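You operate a simulated robot arm through the tools that you are given. There is no shell and no other tool. Be economical: measure what you need, move in short steps, check, and stop when the job is done.

Carry out the task below with a simulated robot arm. There is one attempt and no reset: what you move stays moved.

TASK
Put the 20 bag of screws from the top of the end bench of the line on top of the teal leaflet and the 30 bag of screws on top of the lane board.
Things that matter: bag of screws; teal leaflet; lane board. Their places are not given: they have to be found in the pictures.

It is judged by the outcome, as a careful person would: the job done as asked, and still so three seconds after it is handed in. It fails if anything else is knocked over, pushed out of place, dropped, spilled or broken.

THE ROBOT
A 7-joint arm with a two-finger parallel gripper, fixed in place. Base frame: the origin is at the foot of the arm, x ahead of it, y to its left, z up; the work surface is at about z = 0. Lengths are in m, angles in degrees, forces in N, time in s.
With the tool pointing down near the work surface it reaches from about 0.22 to 0.58 m from the base axis. Its first joint turns from -66.0 to 66.0 degrees. Payload 2.5 kg.
Tool frame: the origin (TCP) lies between the finger pads and is the grasp point; the fingertips stand 0.023 m ahead of it; z points along the fingers, y is the line along which they close. The gripper opens to 0.094 m. The fingers are 0.038 m wide and 0.01 m thick; the gripper's body (0.054 by 0.096 m) begins 0.039 m behind the TCP.
Orientation is that of the tool frame in the base frame, as a unit quaternion [w, x, y, z]. With the fingers straight down and closing along the base's y, the tool's x points along the base's -x, its y along +y and its z along -z.

THE INTERFACE
- The arm moves only by the tool play_rows. Its argument "moves" is a list of rows, each an object (a shift or turn left out is 0, a gripper value left out holds the last) with "xyz": the shift along the tool's x, y, z in m, a list of three; "delta_rot": the turn, a rotation vector about the tool's x, y, z in degrees, a list of three; "hand": the gripper command, from -1 (shut) to 1 (fully open), values between in proportion. In form: [{"xyz": [x, y, z], "delta_rot": [ax, ay, az], "hand": hand}, ...]. A call has 1 to 8 rows; each row is the pose to reach, as a shift and turn from the pose commanded when the call began, along the tool's axes at that moment. A row lasts 0.2 s, in which the tool goes at most 0.05 m and 8.6 degrees; a call with a longer step from one row to the next is refused whole, and so is a gripper value outside its range. A pose out of reach is approached as far as the arm can. The call stops where the force on the tool passes 40 N (or 10 N more than at its start, if that is more) or the arm is blocked; 0.2 s more then pass. The fingers move at their own pace (about 0.108 m/s each) and stop on an object; they squeeze with about 37 N. The grip force told is the motor's: it shows also when the fingers shut on nothing. Time passes only in rows, and 0.2 s behind the last, so rows that repeat a pose let the fingers close. It gives the time, the measured TCP pose, the force on the tool (base axes), the opening and the grip force at its end, in the units of the frame above (readings bear some noise).
- Cameras (640 x 400 px; columns grow to the right, rows downward): "scene" is fixed at [0.1227, -0.4146, 0.5342]; the picture's right is [0.78, -0.63, 0.00], its down [-0.42, -0.52, -0.74] and it looks along [0.46, 0.58, -0.67] (base axes); focal length 217 px, centre (320, 200). "wrist" rides on the gripper at [-0.039, 0, -0.044] in the tool frame; the picture's right is [0.00, -1.00, 0.00], its down [0.97, 0.00, -0.24] and it looks along [0.24, 0.00, 0.97] (tool axes); focal length 218 px, centre (320, 200).
- get_image(camera): a new picture of that camera. No time passes.
- point_at(camera, pixels): for up to 12 pixels [column, row] of the newest picture of that camera ("zoom" is the newest enlarged one), the place [x, y, z] in the base frame of the surface seen there, good to about 0.002 m. No time passes.
- enlarge(camera, box): a new picture of the part [left, top, right, bottom] of that camera's present view, enlarged. No time passes.
- sign_off(): hands the job in; it is judged then, once.

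Work in short steps. Measure before you move; look again where a grasp or a placing could have gone wrong, and mend it. You have 60 turns and 22 pictures in all, the two below and enlarged ones among them. Open the gripper and draw the arm clear of the work before you hand the job in, unless the task says otherwise; then end with one line.

The tools are called after "Emit:" as name(argument=value, ...) on one line, values as JSON. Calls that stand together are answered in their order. play_rows: Moves the arm, as the interface text tells. Its arguments: {"type":"object","properties":{"moves":{"type":"array","items":{"type":"object","properties":{"xyz":{"type":"array","items":{"type":"number"}},"delta_rot":{"type":"array","items":{"type":"number"}},"hand":{"type":"number"}}}}},"required":["moves"]} The other tools are called the same way: get_image (camera) takes a picture; point_at (camera, pixels) gives the place of the surface under pixels of a picture; enlarge (camera, box) takes an enlarged picture of a part of a camera's view; sign_off () hands the job in.

At the start:

```text
time: 0.0
eef_pos: [0.4238, 0.0495, 0.3053]
ee_rot: [0.0, 0.001, 1.0, 0.0]
contact_force: [-0.3, -0.2, -0.3]
width: 0.094
finger_force: 0.0
```

scene: 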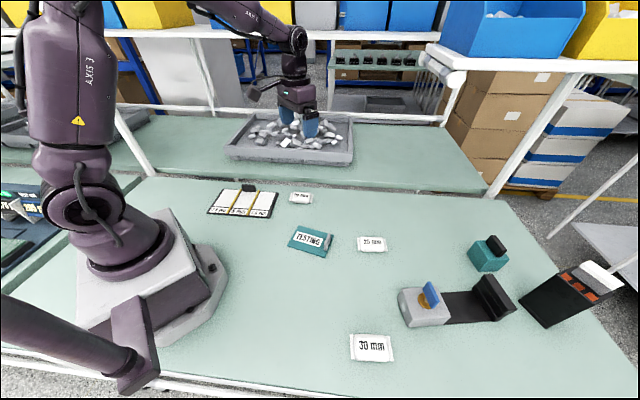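
wrist: 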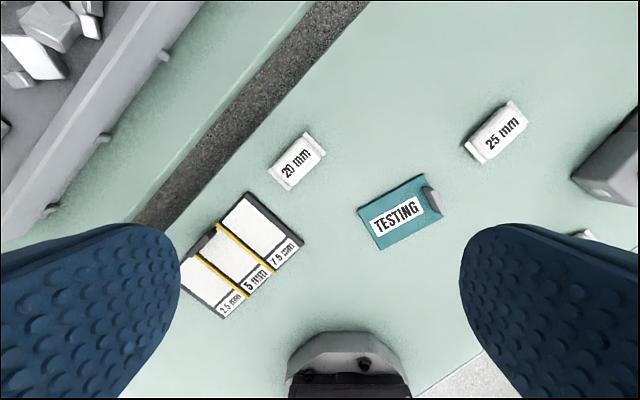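

The wrist picture shows the 20 mm bag near (297,162), the teal leaflet near (400,212) and the lane board near (242,254). The scene picture shows the 30 mm bag near (372,347). I'll enlarge both areas and measure.

Emit:
point_at(camera="wrist", pixels=[[297, 162], [270, 168], [309, 133], [326, 153], [285, 190], [395, 215], [358, 207], [424, 173], [443, 212], [379, 250], [242, 254], [432, 200]])

Emit:
point_at(camera="scene", pixels=[[372, 347], [351, 335], [389, 335], [394, 361], [354, 361], [208, 214], [221, 190], [278, 193], [270, 218], [250, 188], [243, 203], [300, 198]])

Emit:
enlarge(camera="scene", box=[190, 170, 430, 320])

Emit:
enlarge(camera="wrist", box=[170, 110, 450, 330])

```text
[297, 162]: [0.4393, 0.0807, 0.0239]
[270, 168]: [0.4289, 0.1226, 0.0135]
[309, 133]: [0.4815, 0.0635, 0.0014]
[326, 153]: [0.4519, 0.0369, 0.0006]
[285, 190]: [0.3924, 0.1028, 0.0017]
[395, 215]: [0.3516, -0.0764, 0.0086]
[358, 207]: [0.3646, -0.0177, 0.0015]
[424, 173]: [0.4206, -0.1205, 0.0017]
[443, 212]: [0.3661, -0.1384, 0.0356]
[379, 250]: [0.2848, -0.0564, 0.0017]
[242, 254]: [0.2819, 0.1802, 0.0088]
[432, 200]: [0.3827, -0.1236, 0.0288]
```

```text
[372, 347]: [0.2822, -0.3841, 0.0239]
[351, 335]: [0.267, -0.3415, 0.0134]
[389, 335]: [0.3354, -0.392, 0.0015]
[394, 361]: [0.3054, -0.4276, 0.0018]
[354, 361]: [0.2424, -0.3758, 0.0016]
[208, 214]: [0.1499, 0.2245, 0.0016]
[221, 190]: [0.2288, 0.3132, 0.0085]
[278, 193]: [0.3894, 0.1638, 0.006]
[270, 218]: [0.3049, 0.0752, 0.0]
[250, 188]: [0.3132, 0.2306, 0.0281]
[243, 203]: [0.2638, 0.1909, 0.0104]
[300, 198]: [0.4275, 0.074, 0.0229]
```

```text
2.67 times, centred on (310, 245) of scene
```

zoom: 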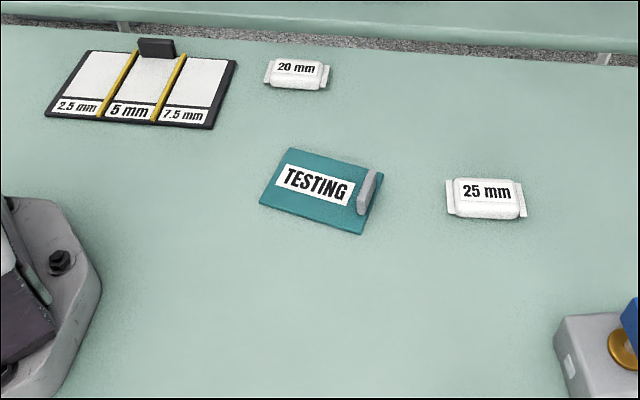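

```text
1.82 times, centred on (310, 220) of wrist
```

zoom: 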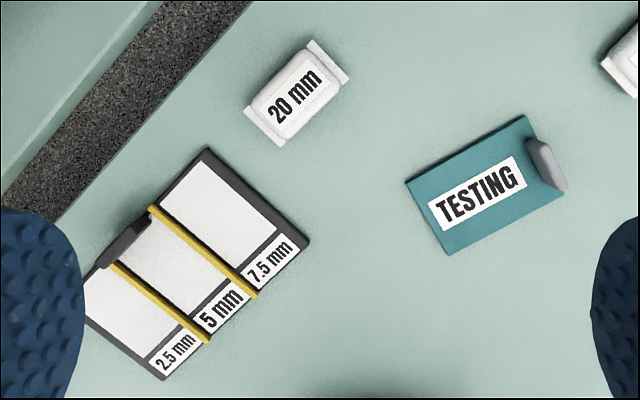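

Both bags, the leaflet and the board are found, and I take tool yaw of about +48° for the 20 bag. Next I measure finer detail on the zoom: the leaflet clip, the lane dividers and the bracket.

Emit:
point_at(camera="zoom", pixels=[[412, 186], [527, 122], [448, 248], [527, 142], [556, 190], [475, 192], [540, 150], [150, 212], [253, 293], [112, 266], [205, 340], [220, 240]])

Emit:
enlarge(camera="scene", box=[200, 170, 320, 245])

```text
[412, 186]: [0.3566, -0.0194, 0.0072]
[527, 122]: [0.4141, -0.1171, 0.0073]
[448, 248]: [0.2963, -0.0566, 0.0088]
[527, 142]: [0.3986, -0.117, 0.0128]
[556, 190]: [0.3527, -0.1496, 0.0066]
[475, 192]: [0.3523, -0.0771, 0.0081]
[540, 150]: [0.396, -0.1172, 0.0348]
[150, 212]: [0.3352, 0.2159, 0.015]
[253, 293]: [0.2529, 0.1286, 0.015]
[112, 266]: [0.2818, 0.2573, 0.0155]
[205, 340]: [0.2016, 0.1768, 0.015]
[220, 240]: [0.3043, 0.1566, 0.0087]
```

```text
5.33 times, centred on (260, 208) of scene
```

zoom: 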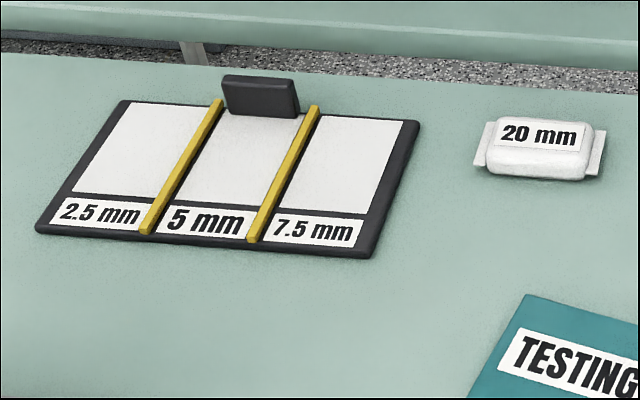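

The leaflet's free area is about 0.10 × 0.075 m, centred near (0.351,-0.079), with its long axis at -59.5°. The lanes run at 46.7°. I move above the 20 bag at (0.439,0.081), turning 48°.

Emit:
play_rows(moves=[{"xyz": [-0.0026, 0.0052, 0.031], "delta_rot": [0, 0, 8], "hand": 1}, {"xyz": [-0.0052, 0.0105, 0.062], "delta_rot": [0, 0, 16]}, {"xyz": [-0.0078, 0.0157, 0.093], "delta_rot": [0, 0, 24]}, {"xyz": [-0.0103, 0.021, 0.124], "delta_rot": [0, 0, 32]}, {"xyz": [-0.0129, 0.0262, 0.155], "delta_rot": [0, 0, 40]}, {"xyz": [-0.0155, 0.0315, 0.185], "delta_rot": [0, 0, 48]}, {"xyz": [-0.0155, 0.0315, 0.185], "delta_rot": [0, 0, 48]}])

Emit:
get_image(camera="wrist")

```text
time: 1.6
eef_pos: [0.4392, 0.0821, 0.12]
ee_rot: [0.001, 0.407, 0.913, 0.0]
contact_force: [-0.6, 0.3, -0.5]
width: 0.094
finger_force: 0.0
```

```text
16 pictures are left
```

wrist: 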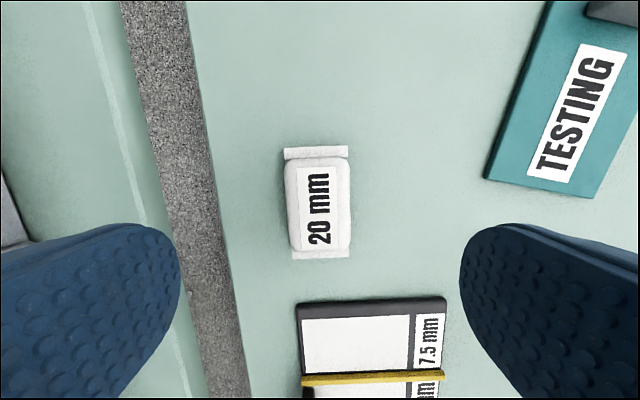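

The bag shows at (319,203), with its long axis tilted about 2–3° from the picture's vertical. I check its place and edges.

Emit:
point_at(camera="wrist", pixels=[[319, 203], [316, 150], [321, 256], [287, 205], [351, 205], [284, 154], [348, 151], [293, 257], [349, 255]])

```text
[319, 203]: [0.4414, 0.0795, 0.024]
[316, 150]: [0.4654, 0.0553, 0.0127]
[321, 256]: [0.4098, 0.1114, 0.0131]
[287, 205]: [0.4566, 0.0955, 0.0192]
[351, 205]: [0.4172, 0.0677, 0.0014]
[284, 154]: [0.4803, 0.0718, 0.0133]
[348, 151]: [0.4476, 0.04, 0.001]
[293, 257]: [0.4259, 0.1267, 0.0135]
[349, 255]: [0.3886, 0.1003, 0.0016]
```

The long axis is at -45°, so I trim the yaw by -2.5°. I descend 0.092 m so the tips are at about z 0.005, then close.

Emit:
play_rows(moves=[{"xyz": [0, 0, 0.035], "delta_rot": [0, 0, -2.5], "hand": 1}, {"xyz": [0, 0, 0.065], "delta_rot": [0, 0, -2.5]}, {"xyz": [0, 0, 0.092], "delta_rot": [0, 0, -2.5]}, {"xyz": [0, 0, 0.092], "delta_rot": [0, 0, -2.5]}, {"xyz": [0, 0, 0.092], "delta_rot": [0, 0, -2.5], "hand": -1}, {"xyz": [0, 0, 0.092], "delta_rot": [0, 0, -2.5]}, {"xyz": [0, 0, 0.092], "delta_rot": [0, 0, -2.5]}])

```text
time: 3.2
eef_pos: [0.4414, 0.0799, 0.0295]
ee_rot: [0.0, 0.387, 0.922, 0.0]
contact_force: [-1.1, -0.3, 0.2]
width: 0.0451
finger_force: 37.3
```

The bag is gripped at 0.045 m. I lift it.

Emit:
play_rows(moves=[{"xyz": [0, 0, -0.03]}, {"xyz": [0, 0, -0.065]}, {"xyz": [0, 0, -0.1]}, {"xyz": [0, 0, -0.1]}])

Emit:
get_image(camera="wrist")

```text
time: 4.2
eef_pos: [0.4386, 0.0787, 0.132]
ee_rot: [0.0, 0.386, 0.922, 0.0]
contact_force: [0.2, 0.0, -0.7]
width: 0.0451
finger_force: 37.1
```

```text
15 pictures are left
```

wrist: 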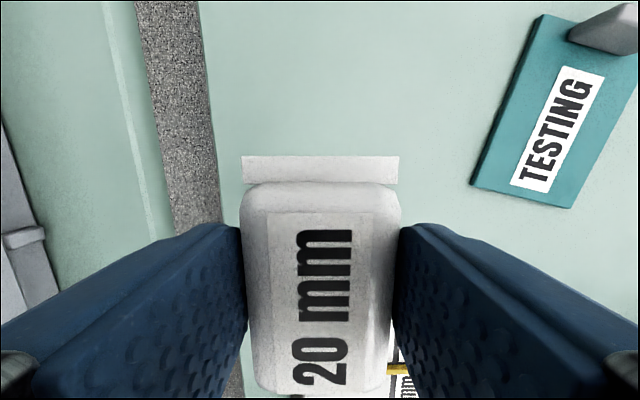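

It's held squarely. I measure the bag's ends in the grip and the leaflet again.

Emit:
point_at(camera="wrist", pixels=[[320, 160], [320, 230], [320, 190], [318, 385], [545, 18], [474, 185], [566, 205], [571, 38], [618, 53], [562, 130], [500, 110], [610, 125]])

```text
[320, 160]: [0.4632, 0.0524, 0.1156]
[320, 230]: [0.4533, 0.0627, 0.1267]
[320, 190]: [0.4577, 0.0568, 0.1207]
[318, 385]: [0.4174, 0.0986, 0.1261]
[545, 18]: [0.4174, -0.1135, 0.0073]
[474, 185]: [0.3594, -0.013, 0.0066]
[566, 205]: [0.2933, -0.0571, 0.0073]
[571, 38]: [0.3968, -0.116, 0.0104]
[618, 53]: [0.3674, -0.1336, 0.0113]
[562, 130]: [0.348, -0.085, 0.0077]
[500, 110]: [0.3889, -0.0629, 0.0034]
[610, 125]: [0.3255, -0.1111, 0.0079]
```

The bag is centred in the grip to within 4 mm. I carry it over the leaflet's free area at TCP (0.353,-0.082), turning +14°.

Emit:
play_rows(moves=[{"xyz": [-0.0093, -0.0293, 0], "delta_rot": [0, 0, 2.3]}, {"xyz": [-0.0186, -0.0586, 0], "delta_rot": [0, 0, 4.6]}, {"xyz": [-0.0279, -0.0879, 0], "delta_rot": [0, 0, 7]}, {"xyz": [-0.0371, -0.1172, 0], "delta_rot": [0, 0, 9.3]}, {"xyz": [-0.0464, -0.1465, 0], "delta_rot": [0, 0, 11.7]}, {"xyz": [-0.0557, -0.1758, 0], "delta_rot": [0, 0, 14]}, {"xyz": [-0.0557, -0.1758, 0], "delta_rot": [0, 0, 14]}])

Emit:
get_image(camera="wrist")

```text
time: 5.8
eef_pos: [0.3522, -0.0839, 0.1274]
ee_rot: [0.0, 0.496, 0.868, 0.0]
contact_force: [0.6, -0.1, -0.5]
width: 0.045
finger_force: 37.2
```

```text
14 pictures are left
```

wrist: 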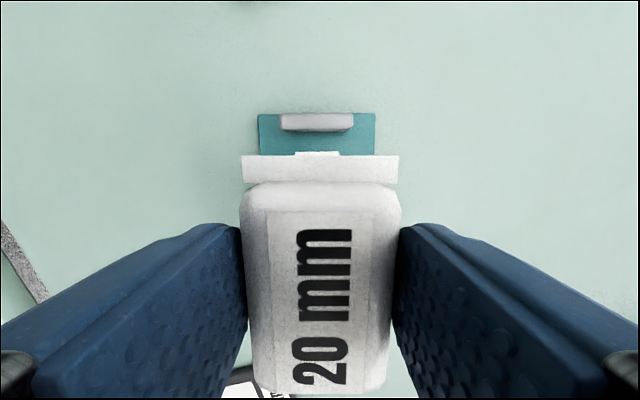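

It's aligned, with the clip well ahead of the bag's end. I lower 0.091 m and open partly.

Emit:
play_rows(moves=[{"xyz": [0, 0, 0.035]}, {"xyz": [0, 0, 0.07]}, {"xyz": [0, 0, 0.085]}, {"xyz": [0, 0, 0.091]}, {"xyz": [0, 0, 0.091]}, {"xyz": [0, 0, 0.091], "hand": 0.5}, {"xyz": [0, 0, 0.091], "hand": 0.5}])

Emit:
play_rows(moves=[{"xyz": [0, 0, -0.03]}, {"xyz": [0, 0, -0.075]}, {"xyz": [0, 0, -0.12]}, {"xyz": [0, 0, -0.12], "hand": 1}])

Emit:
get_image(camera="wrist")

Emit:
get_image(camera="scene")

```text
time: 7.4
eef_pos: [0.352, -0.083, 0.0375]
ee_rot: [0.0, 0.495, 0.869, 0.0]
contact_force: [-0.2, 0.1, 0.3]
width: 0.0706
finger_force: 0.1
```

```text
time: 8.4
eef_pos: [0.3539, -0.0856, 0.1582]
ee_rot: [-0.001, 0.496, 0.868, 0.0]
contact_force: [-0.5, -0.1, -0.1]
width: 0.0941
finger_force: 0.0
```

```text
13 pictures are left
```

wrist: 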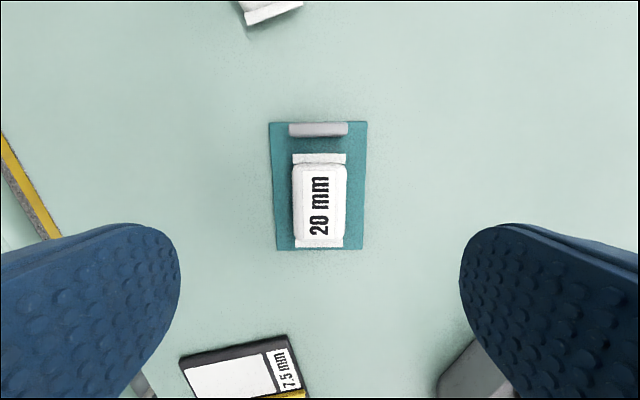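

```text
12 pictures are left
```

scene: 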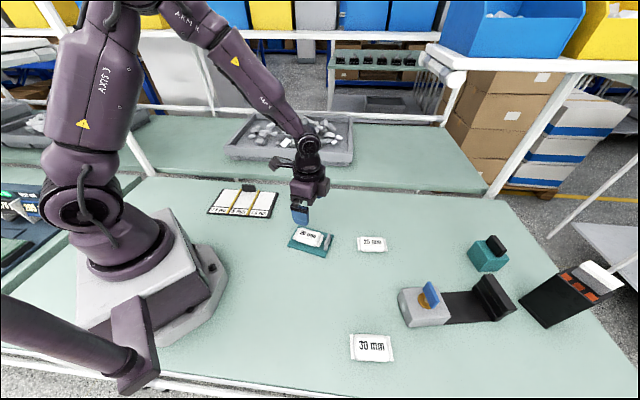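

The 20 bag lies fully on the leaflet, at (318,200) in the wrist view. I go above the 30 bag near (0.283,-0.384), turning -20°.

Emit:
play_rows(moves=[{"xyz": [-0.0321, -0.0305, 0], "delta_rot": [0, 0, -3]}, {"xyz": [-0.0642, -0.061, 0], "delta_rot": [0, 0, -6]}, {"xyz": [-0.0963, -0.0915, 0], "delta_rot": [0, 0, -9]}, {"xyz": [-0.1284, -0.1221, 0], "delta_rot": [0, 0, -12]}, {"xyz": [-0.1605, -0.1526, 0], "delta_rot": [0, 0, -15]}, {"xyz": [-0.1926, -0.1831, 0], "delta_rot": [0, 0, -18]}, {"xyz": [-0.2247, -0.2136, 0], "delta_rot": [0, 0, -20]}, {"xyz": [-0.2247, -0.2136, 0], "delta_rot": [0, 0, -20]}])

Emit:
get_image(camera="wrist")

```text
time: 10.2
eef_pos: [0.283, -0.3819, 0.1598]
ee_rot: [-0.001, 0.336, 0.942, 0.0]
contact_force: [-0.2, 0.1, 0.1]
width: 0.094
finger_force: 0.0
```

```text
11 pictures are left
```

wrist: 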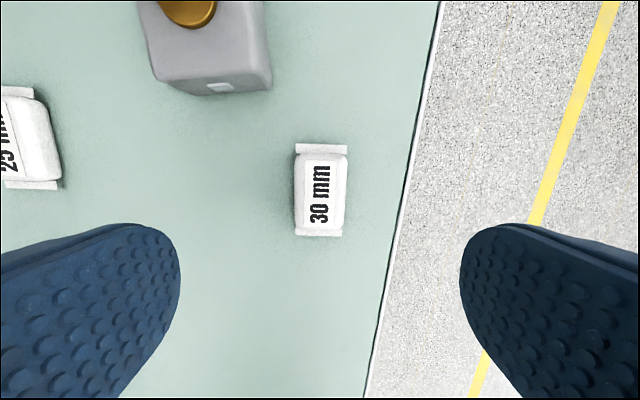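

The 30 bag is at (320,190), almost aligned. I measure it.

Emit:
point_at(camera="wrist", pixels=[[320, 192], [321, 149], [319, 232], [296, 148], [346, 150], [296, 232], [341, 233]])

```text
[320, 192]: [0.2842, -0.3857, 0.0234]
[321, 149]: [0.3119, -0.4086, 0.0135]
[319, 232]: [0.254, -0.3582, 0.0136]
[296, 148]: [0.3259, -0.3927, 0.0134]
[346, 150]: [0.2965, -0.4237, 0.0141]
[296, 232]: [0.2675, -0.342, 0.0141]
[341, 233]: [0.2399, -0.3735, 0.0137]
```

Centre is (0.283,-0.3835). I trim +1.5°, descend 0.126 m (tips at about 0.008) and close.

Emit:
play_rows(moves=[{"xyz": [0, 0, 0.04], "delta_rot": [0, 0, 1.5], "hand": 1}, {"xyz": [0, 0, 0.08], "delta_rot": [0, 0, 1.5]}, {"xyz": [0, 0, 0.11], "delta_rot": [0, 0, 1.5]}, {"xyz": [0, 0, 0.126], "delta_rot": [0, 0, 1.5]}, {"xyz": [0, 0, 0.126], "delta_rot": [0, 0, 1.5]}, {"xyz": [0, 0, 0.126], "delta_rot": [0, 0, 1.5], "hand": -1}, {"xyz": [0, 0, 0.126], "delta_rot": [0, 0, 1.5]}, {"xyz": [0, 0, 0.126], "delta_rot": [0, 0, 1.5]}])

Emit:
play_rows(moves=[{"xyz": [0, 0, -0.03]}, {"xyz": [0, 0, -0.065]}, {"xyz": [0, 0, -0.1]}, {"xyz": [0, 0, -0.125]}, {"xyz": [0, 0, -0.125]}])

Emit:
get_image(camera="wrist")

```text
time: 12.0
eef_pos: [0.2811, -0.3833, 0.0313]
ee_rot: [-0.001, 0.35, 0.937, 0.0]
contact_force: [0.6, -0.4, 0.3]
width: 0.0452
finger_force: 36.7
```

```text
time: 13.2
eef_pos: [0.282, -0.3857, 0.1568]
ee_rot: [-0.001, 0.35, 0.937, 0.0]
contact_force: [-0.5, -0.2, -0.5]
width: 0.0451
finger_force: 37.2
```

```text
10 pictures are left
```

wrist: 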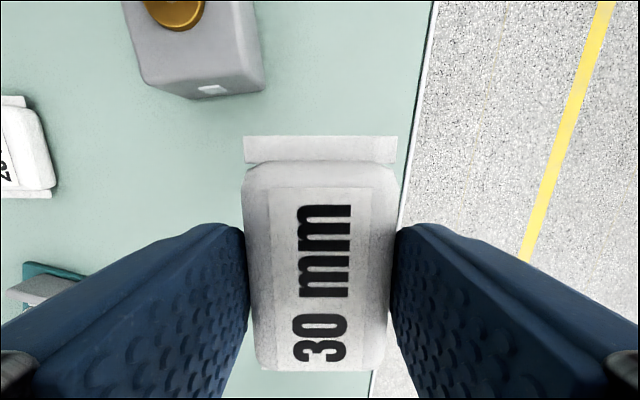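

The bag is held well. I carry it towards the lane board in two legs while turning towards the lane direction (θ ≈ -46.7°).

Emit:
play_rows(moves=[{"xyz": [0.0222, 0.0299, 0], "delta_rot": [0, 0, -6.3]}, {"xyz": [0.0444, 0.0598, 0], "delta_rot": [0, 0, -12.6]}, {"xyz": [0.0666, 0.0897, 0], "delta_rot": [0, 0, -18.9]}, {"xyz": [0.0889, 0.1196, 0], "delta_rot": [0, 0, -25.2]}, {"xyz": [0.1111, 0.1495, 0], "delta_rot": [0, 0, -31.5]}, {"xyz": [0.1333, 0.1794, 0], "delta_rot": [0, 0, -37.8]}, {"xyz": [0.1555, 0.2093, 0], "delta_rot": [0, 0, -44]}, {"xyz": [0.1555, 0.2093, 0], "delta_rot": [0, 0, -44]}])

```text
time: 15.0
eef_pos: [0.3024, -0.1274, 0.1557]
ee_rot: [-0.001, -0.027, 1.0, 0.0]
contact_force: [-0.3, 0.8, -0.8]
width: 0.0452
finger_force: 36.9
```

The reading matches the plan. Second leg, to above the 7.5 mm lane.

Emit:
play_rows(moves=[{"xyz": [-0.0047, 0.0382, 0], "delta_rot": [0, 0, -6.25]}, {"xyz": [-0.0095, 0.0765, 0], "delta_rot": [0, 0, -12.5]}, {"xyz": [-0.0142, 0.1147, 0], "delta_rot": [0, 0, -18.75]}, {"xyz": [-0.0189, 0.1529, 0], "delta_rot": [0, 0, -25]}, {"xyz": [-0.0236, 0.1911, 0], "delta_rot": [0, 0, -31.25]}, {"xyz": [-0.0284, 0.2294, 0], "delta_rot": [0, 0, -37.5]}, {"xyz": [-0.0331, 0.2676, 0], "delta_rot": [0, 0, -43.7]}, {"xyz": [-0.0331, 0.2676, 0], "delta_rot": [0, 0, -43.7]}])

Emit:
get_image(camera="wrist")

Emit:
enlarge(camera="scene", box=[190, 140, 350, 260])

```text
time: 16.8
eef_pos: [0.3211, 0.1439, 0.157]
ee_rot: [-0.001, -0.397, 0.918, 0.0]
contact_force: [0.2, 0.2, -1.0]
width: 0.045
finger_force: 36.9
```

```text
9 pictures are left
```

wrist: 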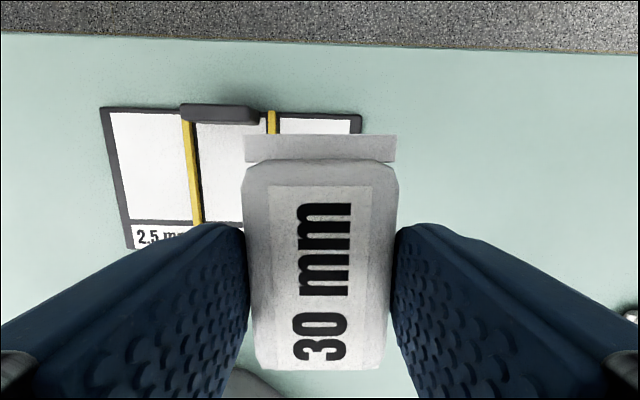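

```text
3.33 times, centred on (270, 200) of scene
```

zoom: 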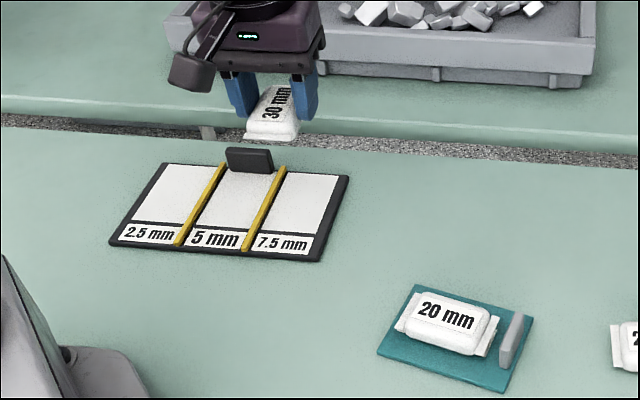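

Over the lane board now. I measure the 7.5 lane and the dividers in the zoomed view.

Emit:
point_at(camera="zoom", pixels=[[284, 168], [246, 249], [347, 177], [320, 259], [288, 210], [250, 148], [272, 158], [163, 164], [112, 241], [221, 168], [178, 244], [330, 190]])

Emit:
point_at(camera="wrist", pixels=[[361, 117], [272, 115], [187, 125], [199, 220], [105, 110], [320, 150], [320, 360], [355, 128]])

```text
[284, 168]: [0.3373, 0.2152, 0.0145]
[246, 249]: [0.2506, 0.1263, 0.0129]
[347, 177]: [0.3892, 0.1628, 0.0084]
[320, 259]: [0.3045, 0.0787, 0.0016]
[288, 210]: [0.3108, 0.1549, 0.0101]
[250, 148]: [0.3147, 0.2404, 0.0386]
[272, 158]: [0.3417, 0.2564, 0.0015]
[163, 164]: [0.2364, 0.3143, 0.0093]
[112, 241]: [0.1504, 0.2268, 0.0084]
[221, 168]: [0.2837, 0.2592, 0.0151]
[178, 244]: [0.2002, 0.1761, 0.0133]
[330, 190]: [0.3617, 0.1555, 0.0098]
```

```text
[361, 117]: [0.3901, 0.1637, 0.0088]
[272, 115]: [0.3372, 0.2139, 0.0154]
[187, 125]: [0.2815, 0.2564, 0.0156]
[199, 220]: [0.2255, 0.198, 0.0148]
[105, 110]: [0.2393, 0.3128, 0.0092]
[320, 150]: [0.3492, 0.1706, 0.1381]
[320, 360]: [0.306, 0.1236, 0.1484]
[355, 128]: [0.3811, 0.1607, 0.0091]
```

The lane runs at 45.3°, with the free strip between the divider and the board edge centred at about (0.325,0.144) after a 3 mm outward bias. I align, lower 0.115 m and open slightly.

Emit:
play_rows(moves=[{"xyz": [-0.0013, -0.003, 0.03], "delta_rot": [0, 0, 1.4]}, {"xyz": [-0.0013, -0.003, 0.065], "delta_rot": [0, 0, 1.4]}, {"xyz": [-0.0013, -0.003, 0.095], "delta_rot": [0, 0, 1.4]}, {"xyz": [-0.0013, -0.003, 0.108], "delta_rot": [0, 0, 1.4]}, {"xyz": [-0.0013, -0.003, 0.115], "delta_rot": [0, 0, 1.4]}, {"xyz": [-0.0013, -0.003, 0.115], "delta_rot": [0, 0, 1.4]}, {"xyz": [-0.0013, -0.003, 0.115], "delta_rot": [0, 0, 1.4], "hand": 0.25}, {"xyz": [-0.0013, -0.003, 0.115], "delta_rot": [0, 0, 1.4], "hand": 0.25}])

Emit:
play_rows(moves=[{"xyz": [0, 0, -0.025]}, {"xyz": [0, 0, -0.07]}, {"xyz": [0, 0, -0.115]}, {"xyz": [0, 0, -0.16], "hand": 1}, {"xyz": [0, 0, -0.16]}])

Emit:
get_image(camera="wrist")

Emit:
get_image(camera="scene")

Emit:
enlarge(camera="scene", box=[190, 150, 350, 270])

```text
time: 18.6
eef_pos: [0.3269, 0.1411, 0.041]
ee_rot: [0.0, -0.385, 0.923, 0.0]
contact_force: [0.4, 0.4, -0.8]
width: 0.0587
finger_force: 0.1
```

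```text
time: 19.8
eef_pos: [0.33, 0.1426, 0.2071]
ee_rot: [0.0, -0.385, 0.923, 0.0]
contact_force: [-0.5, 0.1, -0.2]
width: 0.0939
finger_force: 0.1
```

```text
7 pictures are left
```

wrist: 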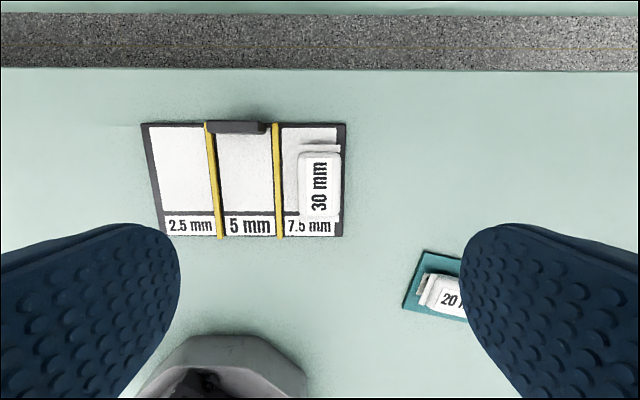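

```text
6 pictures are left
```

scene: 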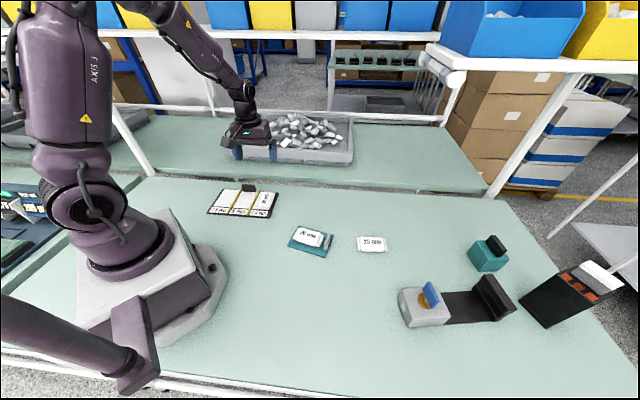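

```text
3.33 times, centred on (270, 210) of scene
```

zoom: 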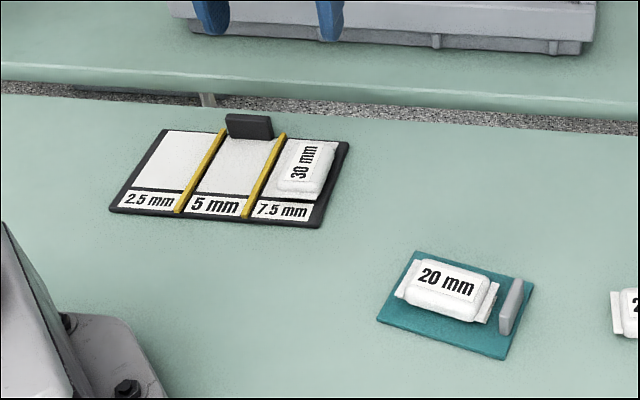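

The 30 bag lies flat in the 7.5 lane on the board and the 20 bag lies on the leaflet. Nothing else has moved, and the arm is clear with the gripper open, so I hand the job in.

Emit:
sign_off()

```text
The job is handed in.
```

The 20 bag of screws is on the teal leaflet and the 30 bag is on the lane board, lying flat in its 7.5 mm lane. The job is handed in.
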